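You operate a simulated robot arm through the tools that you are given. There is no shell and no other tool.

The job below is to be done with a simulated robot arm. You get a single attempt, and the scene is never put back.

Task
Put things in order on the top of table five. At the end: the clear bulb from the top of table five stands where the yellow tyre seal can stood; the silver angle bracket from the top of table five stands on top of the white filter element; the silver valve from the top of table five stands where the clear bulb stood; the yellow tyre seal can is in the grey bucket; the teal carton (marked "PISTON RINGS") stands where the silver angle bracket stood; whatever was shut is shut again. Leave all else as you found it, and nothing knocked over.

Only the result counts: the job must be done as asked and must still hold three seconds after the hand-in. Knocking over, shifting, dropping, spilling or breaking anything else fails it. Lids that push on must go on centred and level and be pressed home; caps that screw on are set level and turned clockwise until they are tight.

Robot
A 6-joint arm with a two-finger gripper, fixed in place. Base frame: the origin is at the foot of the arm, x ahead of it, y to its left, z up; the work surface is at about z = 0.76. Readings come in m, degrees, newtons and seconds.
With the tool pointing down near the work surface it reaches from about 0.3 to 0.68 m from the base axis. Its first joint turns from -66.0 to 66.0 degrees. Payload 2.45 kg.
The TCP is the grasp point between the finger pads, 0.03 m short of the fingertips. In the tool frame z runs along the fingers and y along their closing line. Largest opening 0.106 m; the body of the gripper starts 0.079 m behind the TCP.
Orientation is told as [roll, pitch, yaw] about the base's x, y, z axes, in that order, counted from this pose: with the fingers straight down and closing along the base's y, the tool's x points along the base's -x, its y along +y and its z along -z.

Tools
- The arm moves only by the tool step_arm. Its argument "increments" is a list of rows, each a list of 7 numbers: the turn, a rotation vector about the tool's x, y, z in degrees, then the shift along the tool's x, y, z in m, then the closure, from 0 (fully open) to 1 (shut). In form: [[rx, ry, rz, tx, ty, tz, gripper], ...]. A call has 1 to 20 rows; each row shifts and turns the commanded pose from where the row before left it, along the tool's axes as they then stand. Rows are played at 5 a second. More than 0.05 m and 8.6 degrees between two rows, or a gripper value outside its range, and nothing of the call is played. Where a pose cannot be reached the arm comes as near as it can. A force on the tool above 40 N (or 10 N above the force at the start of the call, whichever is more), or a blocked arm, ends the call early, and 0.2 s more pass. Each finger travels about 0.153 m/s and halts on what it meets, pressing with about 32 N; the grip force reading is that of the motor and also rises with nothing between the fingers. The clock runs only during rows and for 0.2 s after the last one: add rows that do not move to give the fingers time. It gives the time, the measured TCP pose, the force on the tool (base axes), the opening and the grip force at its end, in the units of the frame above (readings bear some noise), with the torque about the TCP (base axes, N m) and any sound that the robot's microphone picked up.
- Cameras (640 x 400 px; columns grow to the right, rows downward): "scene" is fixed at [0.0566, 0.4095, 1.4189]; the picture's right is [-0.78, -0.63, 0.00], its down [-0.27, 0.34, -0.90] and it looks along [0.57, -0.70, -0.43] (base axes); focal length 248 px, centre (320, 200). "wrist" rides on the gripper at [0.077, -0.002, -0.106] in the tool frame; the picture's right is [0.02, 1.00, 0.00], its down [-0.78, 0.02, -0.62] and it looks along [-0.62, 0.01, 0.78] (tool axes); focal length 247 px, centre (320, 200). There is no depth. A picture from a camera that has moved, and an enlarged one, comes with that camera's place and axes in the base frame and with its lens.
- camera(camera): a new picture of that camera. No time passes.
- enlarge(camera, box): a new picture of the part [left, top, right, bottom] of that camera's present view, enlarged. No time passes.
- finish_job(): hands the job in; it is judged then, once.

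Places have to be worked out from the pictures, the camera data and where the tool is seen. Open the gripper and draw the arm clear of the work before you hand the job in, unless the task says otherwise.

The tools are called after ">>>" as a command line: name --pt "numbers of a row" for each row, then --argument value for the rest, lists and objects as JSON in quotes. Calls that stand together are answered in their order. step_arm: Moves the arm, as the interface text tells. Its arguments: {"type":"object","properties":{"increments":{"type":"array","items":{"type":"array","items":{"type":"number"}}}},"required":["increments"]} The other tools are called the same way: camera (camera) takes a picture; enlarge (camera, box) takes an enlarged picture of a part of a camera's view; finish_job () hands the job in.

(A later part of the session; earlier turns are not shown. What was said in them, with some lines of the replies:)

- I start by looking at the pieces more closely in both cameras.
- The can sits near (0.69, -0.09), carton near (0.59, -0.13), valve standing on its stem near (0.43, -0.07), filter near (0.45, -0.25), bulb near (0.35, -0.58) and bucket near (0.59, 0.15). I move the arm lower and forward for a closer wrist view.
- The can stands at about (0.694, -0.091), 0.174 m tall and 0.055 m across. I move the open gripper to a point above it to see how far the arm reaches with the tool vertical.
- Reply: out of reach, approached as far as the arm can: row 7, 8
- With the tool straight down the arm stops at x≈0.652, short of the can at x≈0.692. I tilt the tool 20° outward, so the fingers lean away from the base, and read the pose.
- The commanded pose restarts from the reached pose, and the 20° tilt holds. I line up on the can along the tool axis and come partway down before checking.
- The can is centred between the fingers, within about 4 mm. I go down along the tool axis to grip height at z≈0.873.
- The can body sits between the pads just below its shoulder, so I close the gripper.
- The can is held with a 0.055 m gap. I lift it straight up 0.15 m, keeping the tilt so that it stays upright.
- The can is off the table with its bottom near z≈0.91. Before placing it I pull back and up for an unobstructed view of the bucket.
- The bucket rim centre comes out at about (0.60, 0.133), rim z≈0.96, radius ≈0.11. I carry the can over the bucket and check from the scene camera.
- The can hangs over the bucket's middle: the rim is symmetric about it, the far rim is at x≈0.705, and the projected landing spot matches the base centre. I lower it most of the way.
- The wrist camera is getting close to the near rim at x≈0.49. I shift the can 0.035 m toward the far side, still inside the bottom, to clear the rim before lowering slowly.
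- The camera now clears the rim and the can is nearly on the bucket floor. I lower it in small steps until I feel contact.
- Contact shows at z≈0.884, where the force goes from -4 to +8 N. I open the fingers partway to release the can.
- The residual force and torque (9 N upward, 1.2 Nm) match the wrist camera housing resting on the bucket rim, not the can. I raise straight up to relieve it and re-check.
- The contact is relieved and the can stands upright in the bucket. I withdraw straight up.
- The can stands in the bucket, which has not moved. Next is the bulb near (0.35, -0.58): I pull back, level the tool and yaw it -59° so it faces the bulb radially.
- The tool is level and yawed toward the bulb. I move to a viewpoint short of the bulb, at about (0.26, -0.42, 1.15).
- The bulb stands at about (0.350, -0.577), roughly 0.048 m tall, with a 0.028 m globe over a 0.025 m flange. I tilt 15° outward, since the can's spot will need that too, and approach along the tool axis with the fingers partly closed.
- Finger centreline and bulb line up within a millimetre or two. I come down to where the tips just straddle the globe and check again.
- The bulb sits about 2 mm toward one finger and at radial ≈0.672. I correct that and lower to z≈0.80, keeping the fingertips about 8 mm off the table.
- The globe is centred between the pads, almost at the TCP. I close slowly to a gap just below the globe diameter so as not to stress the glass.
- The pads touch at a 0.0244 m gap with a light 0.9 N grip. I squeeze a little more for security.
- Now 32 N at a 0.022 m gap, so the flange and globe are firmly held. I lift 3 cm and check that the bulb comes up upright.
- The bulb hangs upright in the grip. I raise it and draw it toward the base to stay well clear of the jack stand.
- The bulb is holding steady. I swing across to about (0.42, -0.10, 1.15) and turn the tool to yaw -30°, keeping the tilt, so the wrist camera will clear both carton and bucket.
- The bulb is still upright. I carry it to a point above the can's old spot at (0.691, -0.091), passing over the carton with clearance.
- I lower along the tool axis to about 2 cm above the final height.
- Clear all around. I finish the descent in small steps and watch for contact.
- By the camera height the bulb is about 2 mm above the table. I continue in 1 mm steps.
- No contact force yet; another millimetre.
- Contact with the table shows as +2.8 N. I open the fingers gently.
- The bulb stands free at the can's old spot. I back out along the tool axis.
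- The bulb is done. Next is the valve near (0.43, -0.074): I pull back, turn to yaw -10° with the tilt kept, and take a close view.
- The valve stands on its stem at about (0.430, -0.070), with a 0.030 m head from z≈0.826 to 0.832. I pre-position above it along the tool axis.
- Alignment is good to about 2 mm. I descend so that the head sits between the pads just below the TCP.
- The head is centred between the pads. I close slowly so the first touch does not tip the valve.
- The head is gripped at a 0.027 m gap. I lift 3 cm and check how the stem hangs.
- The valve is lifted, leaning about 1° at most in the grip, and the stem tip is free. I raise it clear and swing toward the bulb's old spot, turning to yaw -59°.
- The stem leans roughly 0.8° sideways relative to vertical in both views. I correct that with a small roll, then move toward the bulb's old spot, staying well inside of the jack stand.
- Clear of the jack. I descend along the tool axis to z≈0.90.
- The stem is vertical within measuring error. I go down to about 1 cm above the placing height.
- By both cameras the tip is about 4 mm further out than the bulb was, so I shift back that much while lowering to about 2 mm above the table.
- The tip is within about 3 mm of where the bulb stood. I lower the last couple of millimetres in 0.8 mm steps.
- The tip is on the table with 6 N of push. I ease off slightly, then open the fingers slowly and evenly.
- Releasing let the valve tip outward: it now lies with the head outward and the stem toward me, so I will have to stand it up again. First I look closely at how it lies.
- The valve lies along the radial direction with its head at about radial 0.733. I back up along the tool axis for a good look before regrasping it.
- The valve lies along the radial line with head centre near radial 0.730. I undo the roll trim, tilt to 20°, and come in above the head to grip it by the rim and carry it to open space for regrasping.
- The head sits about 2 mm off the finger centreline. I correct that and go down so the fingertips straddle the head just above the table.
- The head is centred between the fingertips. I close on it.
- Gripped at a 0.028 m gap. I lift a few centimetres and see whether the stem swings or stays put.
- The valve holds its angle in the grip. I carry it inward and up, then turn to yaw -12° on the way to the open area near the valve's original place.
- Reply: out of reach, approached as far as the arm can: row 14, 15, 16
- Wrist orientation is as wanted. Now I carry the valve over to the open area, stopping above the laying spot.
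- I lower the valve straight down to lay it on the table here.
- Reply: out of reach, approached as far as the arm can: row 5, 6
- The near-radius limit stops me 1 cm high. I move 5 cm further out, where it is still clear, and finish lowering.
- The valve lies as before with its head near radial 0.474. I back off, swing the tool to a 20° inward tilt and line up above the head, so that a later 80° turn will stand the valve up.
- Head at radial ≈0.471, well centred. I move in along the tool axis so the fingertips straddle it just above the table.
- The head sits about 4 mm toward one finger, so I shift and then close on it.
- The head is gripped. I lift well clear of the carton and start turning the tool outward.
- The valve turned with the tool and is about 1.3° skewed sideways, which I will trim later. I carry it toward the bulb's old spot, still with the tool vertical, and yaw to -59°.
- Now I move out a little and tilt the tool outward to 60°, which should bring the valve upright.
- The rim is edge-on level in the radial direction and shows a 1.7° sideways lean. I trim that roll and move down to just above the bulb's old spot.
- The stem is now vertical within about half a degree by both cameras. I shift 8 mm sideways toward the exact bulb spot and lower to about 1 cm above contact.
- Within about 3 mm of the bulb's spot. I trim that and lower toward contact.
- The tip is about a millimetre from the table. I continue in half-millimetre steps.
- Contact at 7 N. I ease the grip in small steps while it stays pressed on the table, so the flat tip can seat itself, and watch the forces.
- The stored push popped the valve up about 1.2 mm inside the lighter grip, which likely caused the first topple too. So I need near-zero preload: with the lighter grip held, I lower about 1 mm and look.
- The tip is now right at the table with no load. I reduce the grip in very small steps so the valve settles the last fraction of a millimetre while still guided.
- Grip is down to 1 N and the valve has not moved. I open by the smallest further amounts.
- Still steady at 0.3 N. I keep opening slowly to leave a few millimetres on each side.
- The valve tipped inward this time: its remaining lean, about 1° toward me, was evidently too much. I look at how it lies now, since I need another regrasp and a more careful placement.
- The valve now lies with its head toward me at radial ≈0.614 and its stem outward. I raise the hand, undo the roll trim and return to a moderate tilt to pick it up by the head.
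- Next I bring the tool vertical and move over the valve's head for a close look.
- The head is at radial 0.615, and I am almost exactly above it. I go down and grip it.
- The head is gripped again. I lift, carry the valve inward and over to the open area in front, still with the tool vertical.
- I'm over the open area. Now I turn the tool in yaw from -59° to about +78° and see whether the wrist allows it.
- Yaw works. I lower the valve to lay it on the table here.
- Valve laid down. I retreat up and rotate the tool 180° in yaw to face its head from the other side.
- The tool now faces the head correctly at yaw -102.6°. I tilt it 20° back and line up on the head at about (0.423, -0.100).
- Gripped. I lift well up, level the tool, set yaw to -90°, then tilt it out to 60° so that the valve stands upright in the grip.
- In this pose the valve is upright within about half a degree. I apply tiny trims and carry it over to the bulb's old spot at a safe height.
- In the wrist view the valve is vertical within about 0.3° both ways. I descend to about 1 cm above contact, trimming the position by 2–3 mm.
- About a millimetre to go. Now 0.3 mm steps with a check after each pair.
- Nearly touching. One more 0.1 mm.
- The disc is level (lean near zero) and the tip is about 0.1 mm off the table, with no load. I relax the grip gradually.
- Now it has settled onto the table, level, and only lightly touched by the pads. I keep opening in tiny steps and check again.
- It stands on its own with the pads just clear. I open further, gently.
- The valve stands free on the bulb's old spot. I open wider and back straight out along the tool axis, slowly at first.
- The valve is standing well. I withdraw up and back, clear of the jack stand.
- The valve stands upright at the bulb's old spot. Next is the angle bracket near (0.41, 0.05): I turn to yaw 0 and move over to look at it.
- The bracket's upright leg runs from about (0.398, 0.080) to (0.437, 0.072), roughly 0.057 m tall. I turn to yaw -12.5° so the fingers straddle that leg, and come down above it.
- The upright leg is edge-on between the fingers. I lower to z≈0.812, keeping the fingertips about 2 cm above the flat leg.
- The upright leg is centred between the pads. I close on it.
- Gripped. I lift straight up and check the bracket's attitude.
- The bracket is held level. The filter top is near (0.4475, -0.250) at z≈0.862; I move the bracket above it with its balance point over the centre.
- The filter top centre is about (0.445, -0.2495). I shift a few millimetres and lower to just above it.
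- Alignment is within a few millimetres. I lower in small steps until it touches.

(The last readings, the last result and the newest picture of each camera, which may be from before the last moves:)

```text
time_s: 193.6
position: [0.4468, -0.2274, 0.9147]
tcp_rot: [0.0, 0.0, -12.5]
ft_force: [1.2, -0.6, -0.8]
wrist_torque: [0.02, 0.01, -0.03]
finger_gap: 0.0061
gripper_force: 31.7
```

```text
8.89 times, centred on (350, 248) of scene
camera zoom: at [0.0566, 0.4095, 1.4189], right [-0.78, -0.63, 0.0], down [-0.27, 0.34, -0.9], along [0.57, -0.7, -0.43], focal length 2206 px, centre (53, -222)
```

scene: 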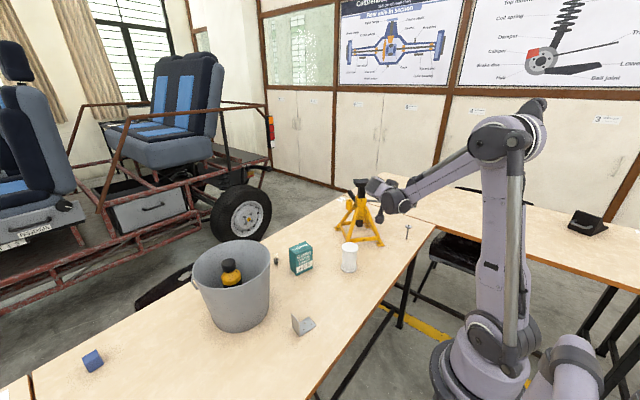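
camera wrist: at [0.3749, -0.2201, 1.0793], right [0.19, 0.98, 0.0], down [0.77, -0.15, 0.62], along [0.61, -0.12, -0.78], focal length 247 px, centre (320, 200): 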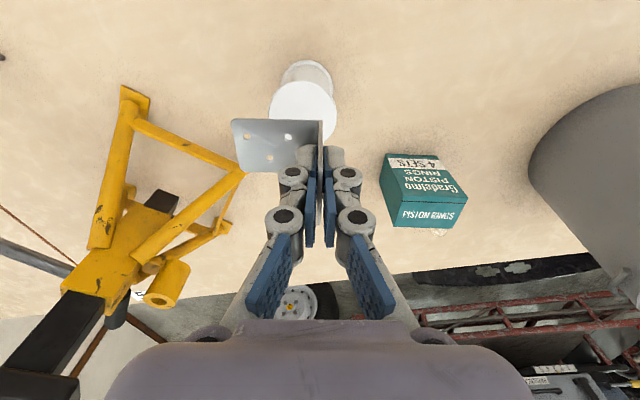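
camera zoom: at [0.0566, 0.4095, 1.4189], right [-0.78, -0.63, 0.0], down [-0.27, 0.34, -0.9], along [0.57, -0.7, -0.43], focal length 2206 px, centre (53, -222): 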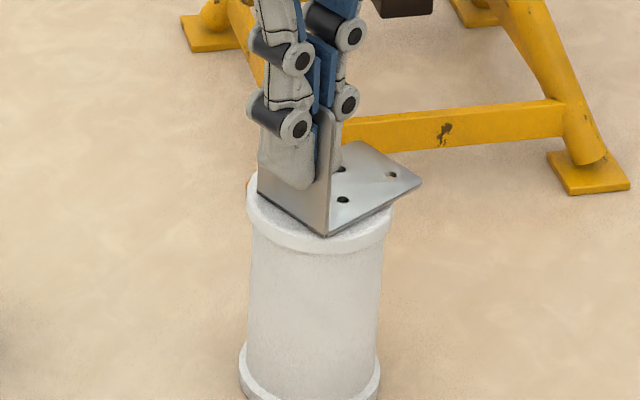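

>>> step_arm --pt "0 0 0 0 0 0.0008 1" --pt "0 0 0 0 0 0 1" --pt "0 0 0 0 0 0 1"

>>> enlarge --camera "scene" --box '[335, 235, 365, 260]'

```text
time_s: 194.4
position: [0.4476, -0.2275, 0.914]
tcp_rot: [0.0, 0.1, -12.5]
ft_force: [0.4, 0.5, -0.2]
wrist_torque: [0.01, -0.02, 0.0]
finger_gap: 0.0061
gripper_force: 30.0
```

```text
16.00 times, centred on (350, 248) of scene
camera zoom: at [0.0566, 0.4095, 1.4189], right [-0.78, -0.63, 0.0], down [-0.27, 0.34, -0.9], along [0.57, -0.7, -0.43], focal length 3970 px, centre (-160, -560)
```

zoom: 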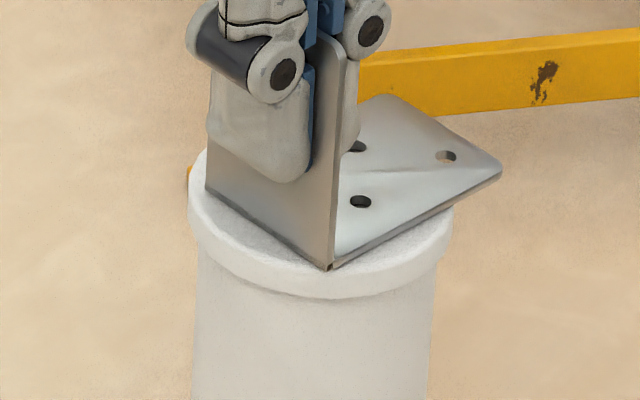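

>>> step_arm --pt "0 0 0 0 0 0.0006 1" --pt "0 0 0 0 0 0 1" --pt "0 0 0 0 0 0 1"

>>> enlarge --camera "scene" --box '[335, 235, 365, 260]'

```text
time_s: 195.2
position: [0.4466, -0.2293, 0.913]
tcp_rot: [0.1, 0.1, -12.5]
ft_force: [0.3, 1.6, 6.6]
wrist_torque: [0.04, -0.17, 0.05]
finger_gap: 0.0057
gripper_force: 30.6
```

```text
16.00 times, centred on (350, 248) of scene
camera zoom: at [0.0565, 0.4096, 1.4189], right [-0.78, -0.63, 0.0], down [-0.27, 0.34, -0.9], along [0.57, -0.7, -0.43], focal length 3970 px, centre (-160, -560)
```

zoom: 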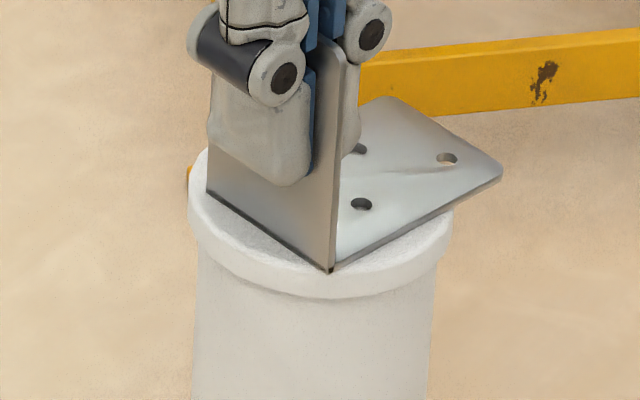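

The bracket is down on the filter with 6.6 N. I ease off a fraction and open the fingers.

>>> step_arm --pt "0 0 0 0 0 -0.0003 1" --pt "0 0 0 0 0 0 0.95" --pt "0 0 0 0 0 0 0.93" --pt "0 0 0 0 0 0 0.9" --pt "0 0 0 0 0 0 0.85" --pt "0 0 0 0 0 0 0.75" --pt "0 0 0 0 0 0 0.7" --pt "0 0 0 0 0 0 0.7"

>>> enlarge --camera "scene" --box '[325, 225, 375, 270]'

>>> enlarge --camera "wrist" --box '[200, 60, 440, 240]'

```text
time_s: 197.0
position: [0.4459, -0.2274, 0.9141]
tcp_rot: [0.0, 0.0, -12.5]
ft_force: [0.8, 0.5, -0.4]
wrist_torque: [0.01, 0.0, -0.01]
finger_gap: 0.0318
gripper_force: 0.0
```

```text
8.89 times, centred on (350, 248) of scene
camera zoom: at [0.0566, 0.4095, 1.4189], right [-0.78, -0.63, 0.0], down [-0.27, 0.34, -0.9], along [0.57, -0.7, -0.43], focal length 2206 px, centre (53, -222)
```

zoom: 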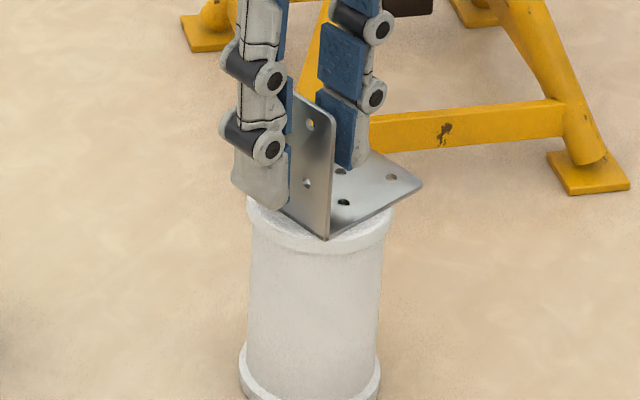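

```text
2.22 times, centred on (320, 150) of wrist
camera zoom: at [0.3721, -0.2136, 1.0196], right [0.2, 0.98, 0.0], down [0.77, -0.15, 0.62], along [0.61, -0.12, -0.78], focal length 549 px, centre (320, 311)
```

zoom: 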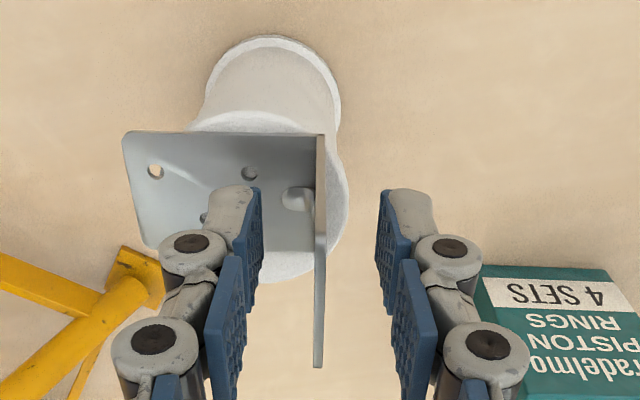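

The bracket rests flat on the filter. I retreat straight up.

>>> step_arm --pt "0 0 0 0 0 -0.01 0.7" --pt "0 0 0 0 0 -0.02 0.7" --pt "0 0 0 0 0 -0.03 0.7" --pt "0 0 0 0 0 -0.04 0.7" --pt "0 0 0 0 0 -0.04 0.5" --pt "0 0 0 0 0 0 0.3"

>>> camera --camera "wrist"

>>> enlarge --camera "scene" --box '[315, 210, 385, 280]'

```text
time_s: 198.4
position: [0.4463, -0.2275, 1.0561]
tcp_rot: [0.1, 0.0, -12.5]
ft_force: [-0.3, 0.1, 1.0]
wrist_torque: [-0.04, -0.01, -0.04]
finger_gap: 0.0741
gripper_force: 0.1
```

```text
taken
camera wrist: at [0.3716, -0.2139, 1.1622], right [0.2, 0.98, 0.0], down [0.77, -0.15, 0.62], along [0.61, -0.12, -0.78], focal length 247 px, centre (320, 200)
```

wrist: 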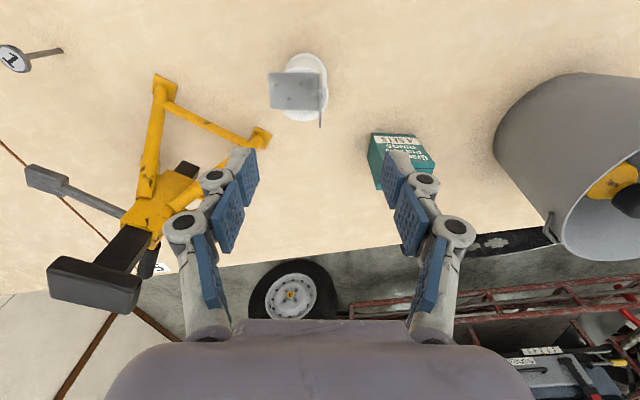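

```text
5.71 times, centred on (350, 245) of scene
camera zoom: at [0.0566, 0.4095, 1.4189], right [-0.78, -0.63, 0.0], down [-0.27, 0.34, -0.9], along [0.57, -0.7, -0.43], focal length 1418 px, centre (149, -57)
```

zoom: 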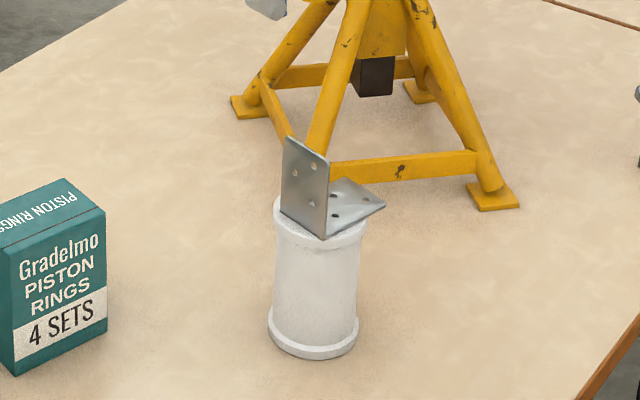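

The bracket is placed. The last piece is the carton: I open fully and move to view it from behind and above.

>>> step_arm --pt "0 0 1.5 0 0 0 0" --pt "0 0 0 -0.0117 0.0293 0.0125 0" --pt "0 0 0 -0.0117 0.0293 0.0125 0" --pt "0 0 0 -0.0117 0.0293 0.0125 0" --pt "0 0 0 -0.0117 0.0293 0.0125 0" --pt "0 0 0 0 0 0 0"

>>> camera --camera "wrist"

>>> enlarge --camera "wrist" --box '[240, 40, 400, 200]'

>>> enlarge --camera "scene" --box '[265, 225, 335, 295]'

```text
time_s: 199.8
position: [0.5218, -0.124, 1.0041]
tcp_rot: [0.0, 0.0, -14.0]
ft_force: [0.2, 0.0, -0.7]
wrist_torque: [-0.01, -0.02, 0.01]
finger_gap: 0.106
gripper_force: 0.1
```

```text
taken
camera wrist: at [0.4486, -0.1075, 1.1109], right [0.22, 0.98, 0.0], down [0.76, -0.17, 0.62], along [0.61, -0.14, -0.78], focal length 247 px, centre (320, 200)
```

wrist: 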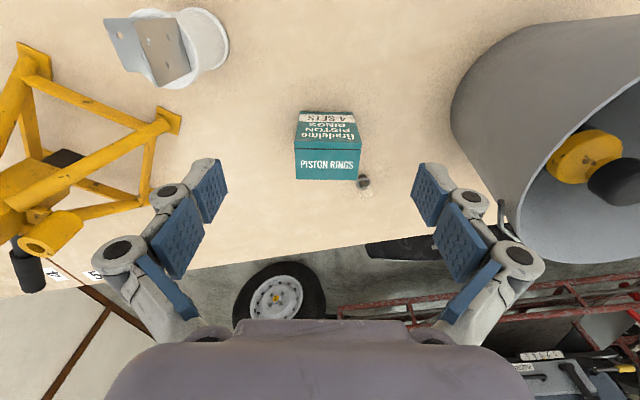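

```text
2.50 times, centred on (320, 120) of wrist
camera zoom: at [0.4486, -0.1075, 1.1109], right [0.22, 0.98, 0.0], down [0.76, -0.17, 0.62], along [0.61, -0.14, -0.78], focal length 617 px, centre (320, 400)
```

zoom: 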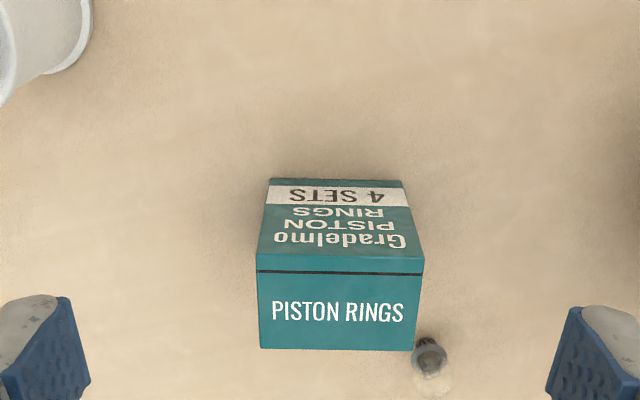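

```text
5.71 times, centred on (300, 260) of scene
camera zoom: at [0.0566, 0.4095, 1.4189], right [-0.78, -0.63, 0.0], down [-0.27, 0.34, -0.9], along [0.57, -0.7, -0.43], focal length 1418 px, centre (434, -143)
```

zoom: 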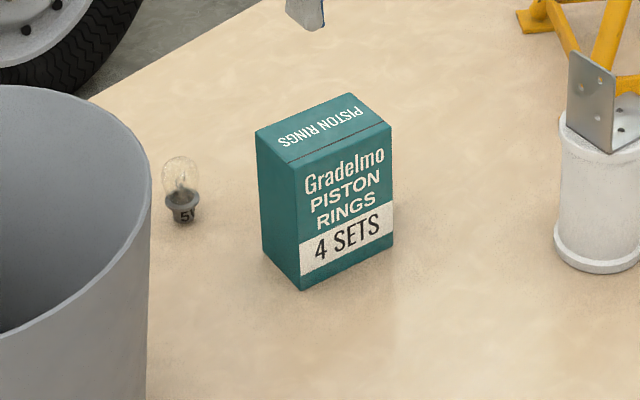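

The carton is 0.072 m wide and 0.041 m deep, centred about 65 mm ahead and 8 mm to the left of the tool, and aligned with it. I move over it and check.

>>> step_arm --pt "0 0 0 -0.0163 0.0021 0.018 0" --pt "0 0 0 -0.0163 0.0021 0.018 0" --pt "0 0 0 -0.0163 0.0021 0.018 0" --pt "0 0 0 -0.0164 0.0021 0.018 0" --pt "0 0 0 0 0 0 0"

>>> camera --camera "wrist"

>>> enlarge --camera "scene" --box '[250, 190, 350, 290]'

```text
time_s: 201.0
position: [0.5871, -0.1312, 0.9317]
tcp_rot: [-0.1, 0.0, -14.0]
ft_force: [0.4, 0.4, 1.3]
wrist_torque: [-0.03, -0.01, 0.02]
finger_gap: 0.106
gripper_force: 0.0
```

```text
taken
camera wrist: at [0.5133, -0.1148, 1.0379], right [0.22, 0.98, 0.0], down [0.76, -0.17, 0.62], along [0.61, -0.14, -0.78], focal length 247 px, centre (320, 200)
```

wrist: 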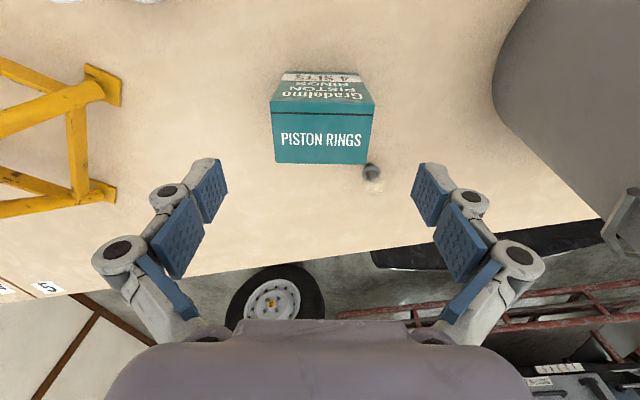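

```text
4.00 times, centred on (300, 240) of scene
camera zoom: at [0.0566, 0.4095, 1.4189], right [-0.78, -0.63, 0.0], down [-0.27, 0.34, -0.9], along [0.57, -0.7, -0.43], focal length 992 px, centre (400, 40)
```

zoom: 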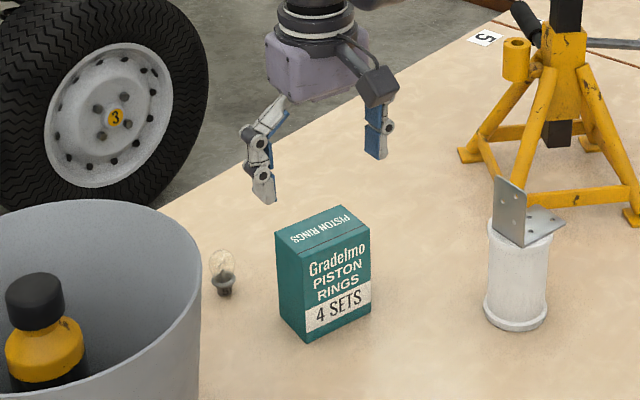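

The carton is centred between the open fingers. I descend to grip height.

>>> step_arm --pt "0 0 0 0 0 0.022 0" --pt "0 0 0 0 0 0.022 0" --pt "0 0 0 0 0 0.022 0" --pt "0 0 0 0 0 0.022 0" --pt "0 0 0 0 0 0.02 0" --pt "0 0 0 0 0 0 0"

>>> camera --camera "wrist"

>>> enlarge --camera "scene" --box '[250, 190, 350, 290]'

```text
time_s: 202.4
position: [0.5871, -0.1327, 0.8231]
tcp_rot: [0.0, 0.0, -13.9]
ft_force: [0.0, 0.5, 0.0]
wrist_torque: [0.0, 0.01, 0.0]
finger_gap: 0.106
gripper_force: 0.1
```

```text
taken
camera wrist: at [0.5122, -0.1161, 0.929], right [0.22, 0.98, 0.0], down [0.76, -0.17, 0.62], along [0.61, -0.14, -0.78], focal length 247 px, centre (320, 200)
```

wrist: 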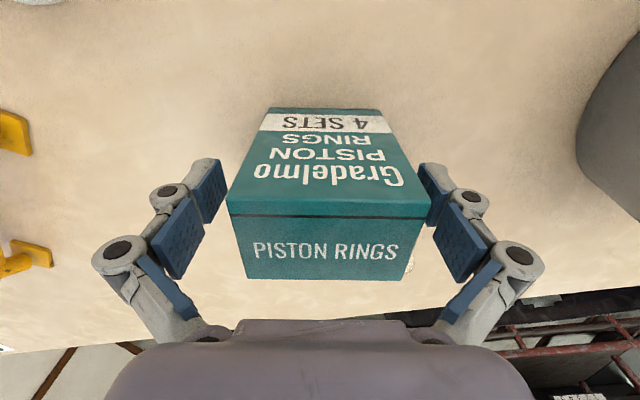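

```text
4.00 times, centred on (300, 240) of scene
camera zoom: at [0.0566, 0.4095, 1.4189], right [-0.78, -0.63, 0.0], down [-0.27, 0.34, -0.9], along [0.57, -0.7, -0.43], focal length 992 px, centre (400, 40)
```

zoom: 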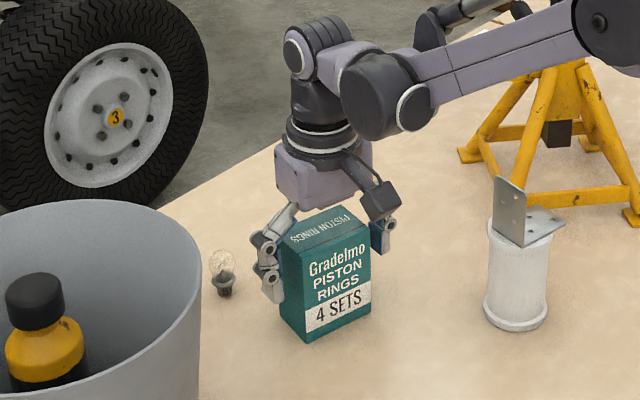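

Fingers are either side of the carton. I close gently.

>>> step_arm --pt "0 0 0 0 0 0 0.2" --pt "0 0 0 0 0 0 0.27" --pt "0 0 0 0 0 0 0.3" --pt "0 0 0 0 0 0 0.33" --pt "0 0 0 0 0 0 0.37" --pt "0 0 0 0 0 0 0.4" --pt "0 0 0 0 0 0 0.4"

>>> camera --camera "wrist"

```text
time_s: 204.0
position: [0.5863, -0.1316, 0.8226]
tcp_rot: [0.0, 0.0, -14.0]
ft_force: [0.2, 0.9, 6.2]
wrist_torque: [0.04, -0.02, 0.01]
finger_gap: 0.0746
gripper_force: 32.1
```

```text
taken
camera wrist: at [0.5122, -0.1159, 0.9296], right [0.22, 0.98, 0.0], down [0.76, -0.17, 0.62], along [0.61, -0.14, -0.78], focal length 247 px, centre (320, 200)
```

wrist: 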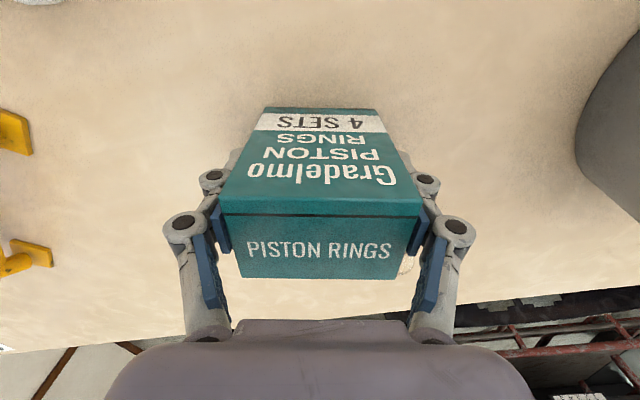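

The carton is held at a 0.0746 m gap. I lift it 5 cm and carry it over to the bracket's old place at about (0.412, 0.051).

>>> step_arm --pt "0 0 0 0 0 -0.01 0.4" --pt "0 0 0 0 0 -0.02 0.4" --pt "0 0 0 0 0 -0.03 0.4" --pt "0 0 0 0.0305 0.0194 0 0.4" --pt "0 0 0 0.0305 0.0194 0 0.4" --pt "0 0 0 0.0305 0.0194 0 0.4" --pt "0 0 0 0.0305 0.0194 0 0.4" --pt "0 0 0 0.0305 0.0194 0 0.4" --pt "0 0 0 0.0305 0.0194 0 0.4" --pt "0 0 0 0.0305 0.0193 0 0.4" --pt "0 0 0 0 0 0 0.4"

>>> camera --camera "wrist"

>>> camera --camera "scene"

```text
time_s: 206.4
position: [0.4115, 0.0507, 0.8829]
tcp_rot: [0.0, -0.1, -14.0]
ft_force: [-0.7, -0.4, -1.8]
wrist_torque: [-0.02, -0.02, 0.04]
finger_gap: 0.0743
gripper_force: 32.0
```

```text
taken
camera wrist: at [0.3373, 0.0659, 0.9894], right [0.22, 0.98, 0.0], down [0.76, -0.17, 0.62], along [0.61, -0.14, -0.78], focal length 247 px, centre (320, 200)
```

wrist: 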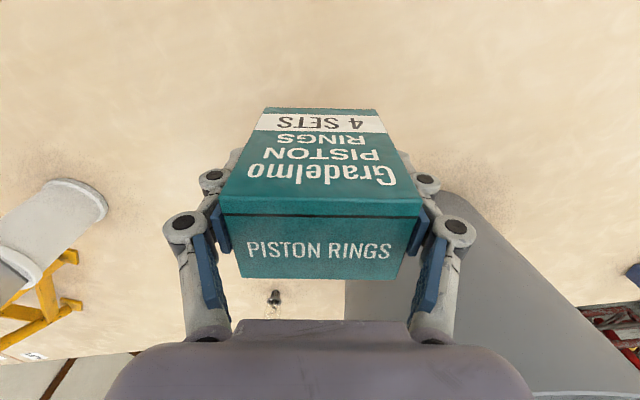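

```text
taken
```

scene: 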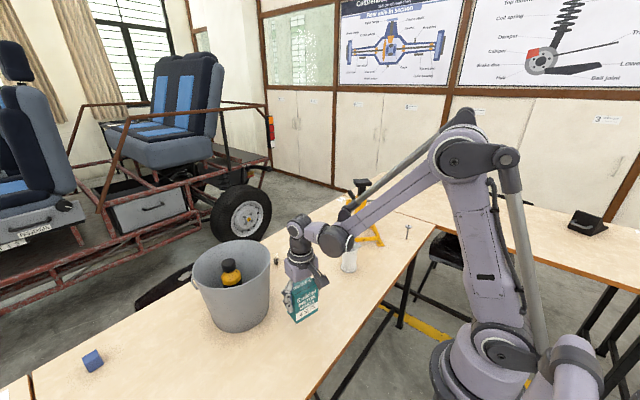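

The carton is above the spot. I lower it to just above the table.

>>> step_arm --pt "0 0 0 0 0 0.02 0.4" --pt "0 0 0 0 0 0.02 0.4" --pt "0 0 0 0 0 0.013 0.4" --pt "0 0 0 0 0 0.004 0.4" --pt "0 0 0 0 0 0 0.4"

>>> enlarge --camera "scene" --box '[265, 260, 345, 340]'

```text
time_s: 207.6
position: [0.412, 0.051, 0.8268]
tcp_rot: [0.0, 0.0, -14.0]
ft_force: [0.5, 0.6, -2.8]
wrist_torque: [0.01, 0.01, -0.02]
finger_gap: 0.0744
gripper_force: 32.0
```

```text
5.00 times, centred on (305, 300) of scene
camera zoom: at [0.0566, 0.4095, 1.4189], right [-0.78, -0.63, 0.0], down [-0.27, 0.34, -0.9], along [0.57, -0.7, -0.43], focal length 1241 px, centre (395, -300)
```

zoom: 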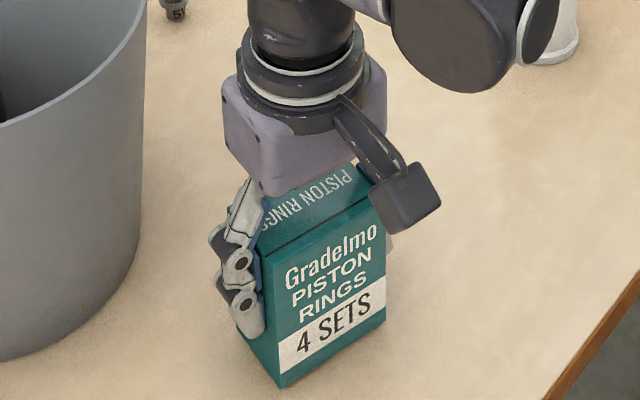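

>>> step_arm --pt "0 0 0 0 0 0.001 0.4" --pt "0 0 0 0 0 0.001 0.4" --pt "0 0 0 0 0 0 0.4"

```text
time_s: 208.4
position: [0.4114, 0.0507, 0.8244]
tcp_rot: [0.0, 0.1, -14.0]
ft_force: [0.2, 0.0, -2.6]
wrist_torque: [-0.03, 0.02, 0.03]
finger_gap: 0.0743
gripper_force: 32.1
```

The carton still hangs free at -2.6 N, so I go a little further down.

>>> step_arm --pt "0 0 0 0 0 0.0007 0.4" --pt "0 0 0 0 0 0.0005 0.4" --pt "0 0 0 0 0 0 0.4" --pt "0 0 0 0 0 0 0.4"

```text
time_s: 209.4
position: [0.4119, 0.0497, 0.8219]
tcp_rot: [0.0, 0.1, -14.0]
ft_force: [1.3, 0.8, 20.6]
wrist_torque: [-0.07, -0.02, -0.02]
finger_gap: 0.0747
gripper_force: 31.7
```

Contact at 20 N is more preload than I want. I ease up until it is nearly gone before releasing.

>>> step_arm --pt "0 0 0 0 0 -0.0004 0.4" --pt "0 0 0 0 0 0 0.4" --pt "0 0 0 0 0 0 0.4"

```text
time_s: 210.2
position: [0.413, 0.0511, 0.8224]
tcp_rot: [0.0, 0.0, -13.9]
ft_force: [-0.3, -0.3, -0.3]
wrist_torque: [0.07, -0.07, 0.03]
finger_gap: 0.0742
gripper_force: 32.0
```

The load is now near zero. I open the fingers.

>>> step_arm --pt "0 0 0 0 0 0 0.32" --pt "0 0 0 0 0 0 0.28" --pt "0 0 0 0 0 0 0.22" --pt "0 0 0 0 0 0 0.12" --pt "0 0 0 0 0 0 0" --pt "0 0 0 0 0 0 0"

>>> camera --camera "wrist"

>>> enlarge --camera "scene" --box '[265, 260, 345, 340]'

```text
time_s: 211.6
position: [0.4109, 0.0511, 0.8222]
tcp_rot: [0.0, 0.0, -14.1]
ft_force: [-0.1, -0.1, 1.0]
wrist_torque: [0.03, 0.02, -0.02]
finger_gap: 0.106
gripper_force: 0.0
```

```text
taken
camera wrist: at [0.3376, 0.0665, 0.9297], right [0.22, 0.98, 0.0], down [0.76, -0.17, 0.62], along [0.61, -0.14, -0.78], focal length 247 px, centre (320, 200)
```

wrist: 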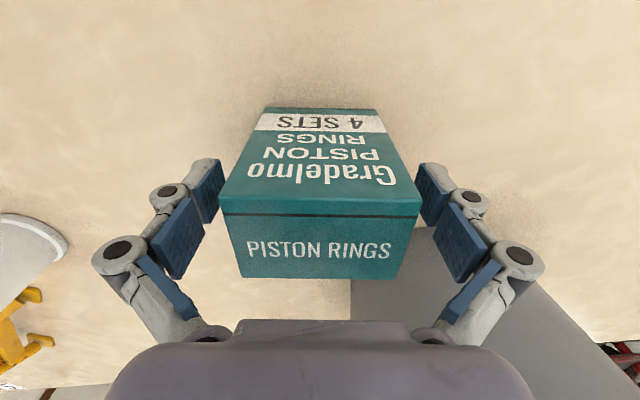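

```text
5.00 times, centred on (305, 300) of scene
camera zoom: at [0.0566, 0.4095, 1.4189], right [-0.78, -0.63, 0.0], down [-0.27, 0.34, -0.9], along [0.57, -0.7, -0.43], focal length 1241 px, centre (395, -300)
```

zoom: 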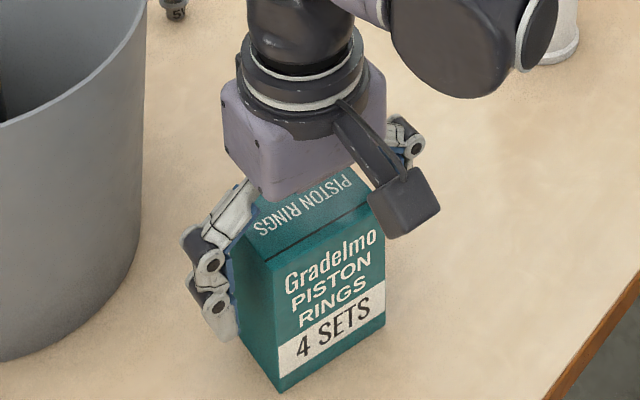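

The carton is released and standing. I retreat straight up.

>>> step_arm --pt "0 0 0 0 0 -0.01 0" --pt "0 0 0 0 0 -0.02 0" --pt "0 0 0 0 0 -0.03 0" --pt "0 0 0 0 0 -0.04 0" --pt "0 0 0 0 0 -0.04 0" --pt "0 0 0 0 0 -0.04 0" --pt "0 0 0 0 0 -0.04 0" --pt "0 0 0 0 0 -0.04 0" --pt "0 0 0 0 0 -0.04 0" --pt "0 0 0 0.02 0 -0.04 0" --pt "0 0 0 0.02 0 -0.03 0" --pt "0 0 0 0 0 0 0"

>>> camera --camera "scene"

>>> camera --camera "wrist"

```text
time_s: 214.2
position: [0.3723, 0.0585, 1.1914]
tcp_rot: [0.0, 0.0, -14.1]
ft_force: [-0.1, 0.4, -0.1]
wrist_torque: [0.02, 0.01, -0.01]
finger_gap: 0.106
gripper_force: 0.0
```

```text
taken
```

scene: 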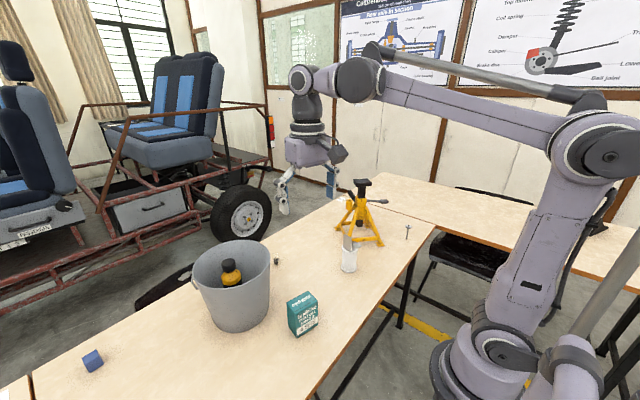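

```text
taken
camera wrist: at [0.2981, 0.0752, 1.2986], right [0.22, 0.98, 0.0], down [0.76, -0.17, 0.62], along [0.61, -0.14, -0.78], focal length 247 px, centre (320, 200)
```

wrist: 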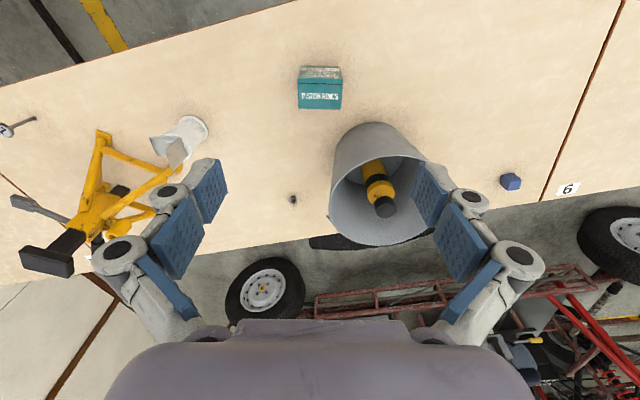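

All five moves are done. I check each piece once more with enlarged views.

>>> enlarge --camera "scene" --box '[180, 160, 440, 350]'

>>> enlarge --camera "scene" --box '[330, 215, 430, 280]'

>>> enlarge --camera "scene" --box '[190, 230, 300, 340]'

```text
2.11 times, centred on (310, 255) of scene
camera zoom: at [0.0565, 0.4095, 1.4189], right [-0.78, -0.63, 0.0], down [-0.27, 0.34, -0.9], along [0.57, -0.7, -0.43], focal length 522 px, centre (341, 84)
```

zoom: 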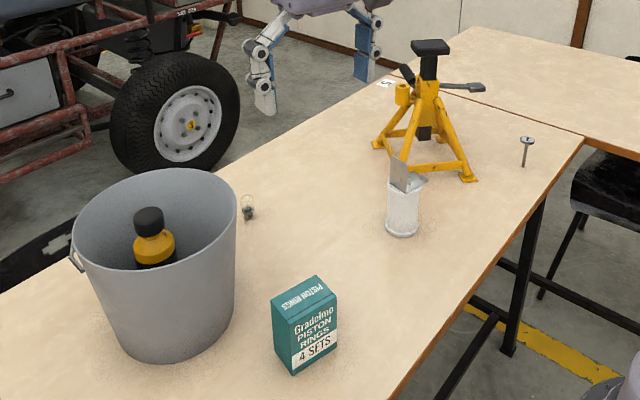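

```text
6.15 times, centred on (380, 248) of scene
camera zoom: at [0.0565, 0.4095, 1.4189], right [-0.78, -0.63, 0.0], down [-0.27, 0.34, -0.9], along [0.57, -0.7, -0.43], focal length 1527 px, centre (-49, -92)
```

zoom: 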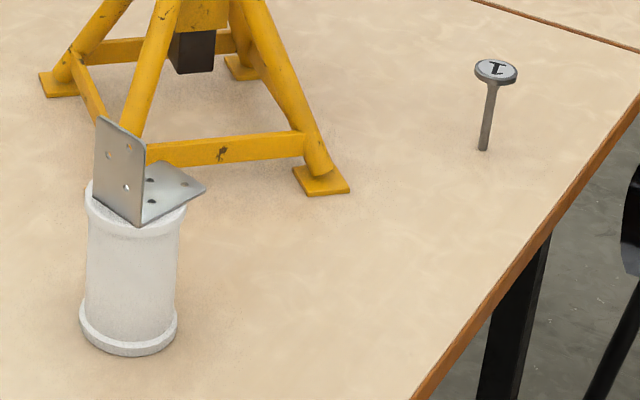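

```text
3.64 times, centred on (245, 285) of scene
camera zoom: at [0.0565, 0.4095, 1.4189], right [-0.78, -0.63, 0.0], down [-0.27, 0.34, -0.9], along [0.57, -0.7, -0.43], focal length 902 px, centre (593, -109)
```

zoom: 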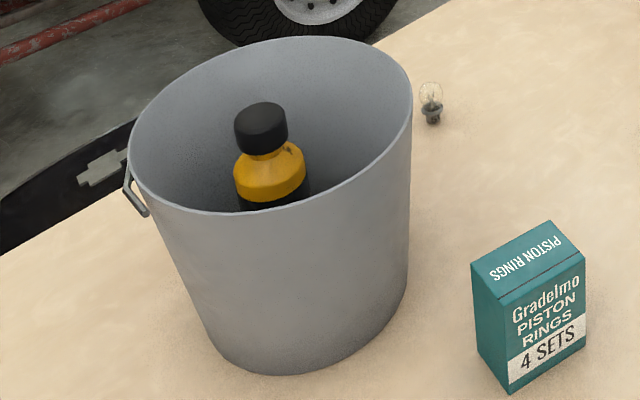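

Everything checks out: can upright in the bucket, bulb at the can's spot, valve standing at the bulb's spot, bracket on the filter, and carton at the bracket's place. The jack, filter and bucket are unmoved, and the gripper is open and clear, so I hand the job in.

>>> finish_job

```text
The job is handed in.
```

The table is in order as asked and I've handed the job in. My last camera check before the hand-in showed everything standing.

- **Yellow tyre seal can:** it stands upright in the grey bucket. While I lowered it, the wrist camera pressed on the bucket rim with about 9 N. Later views showed the bucket had not moved.
- **Clear bulb:** it stands where the can stood, within a few millimetres.
- **Silver valve:** it stands on its stem tip where the bulb stood. The views disagree on how close: about 2 mm off by the wrist camera, about 7 mm by the scene camera. It fell over twice when I let go of it, so I picked it up and set it again; it stood on the third try. It balances on a narrow tip, so it is the piece most likely to topple.
- **Silver angle bracket:** it rests flat on top of the white filter element.
- **Teal "PISTON RINGS" carton:** it stands where the bracket stood.

I saw nothing that had been shut, so there was nothing to close again. The jack stand and the filter are where they were, and the arm is drawn clear with the gripper open.
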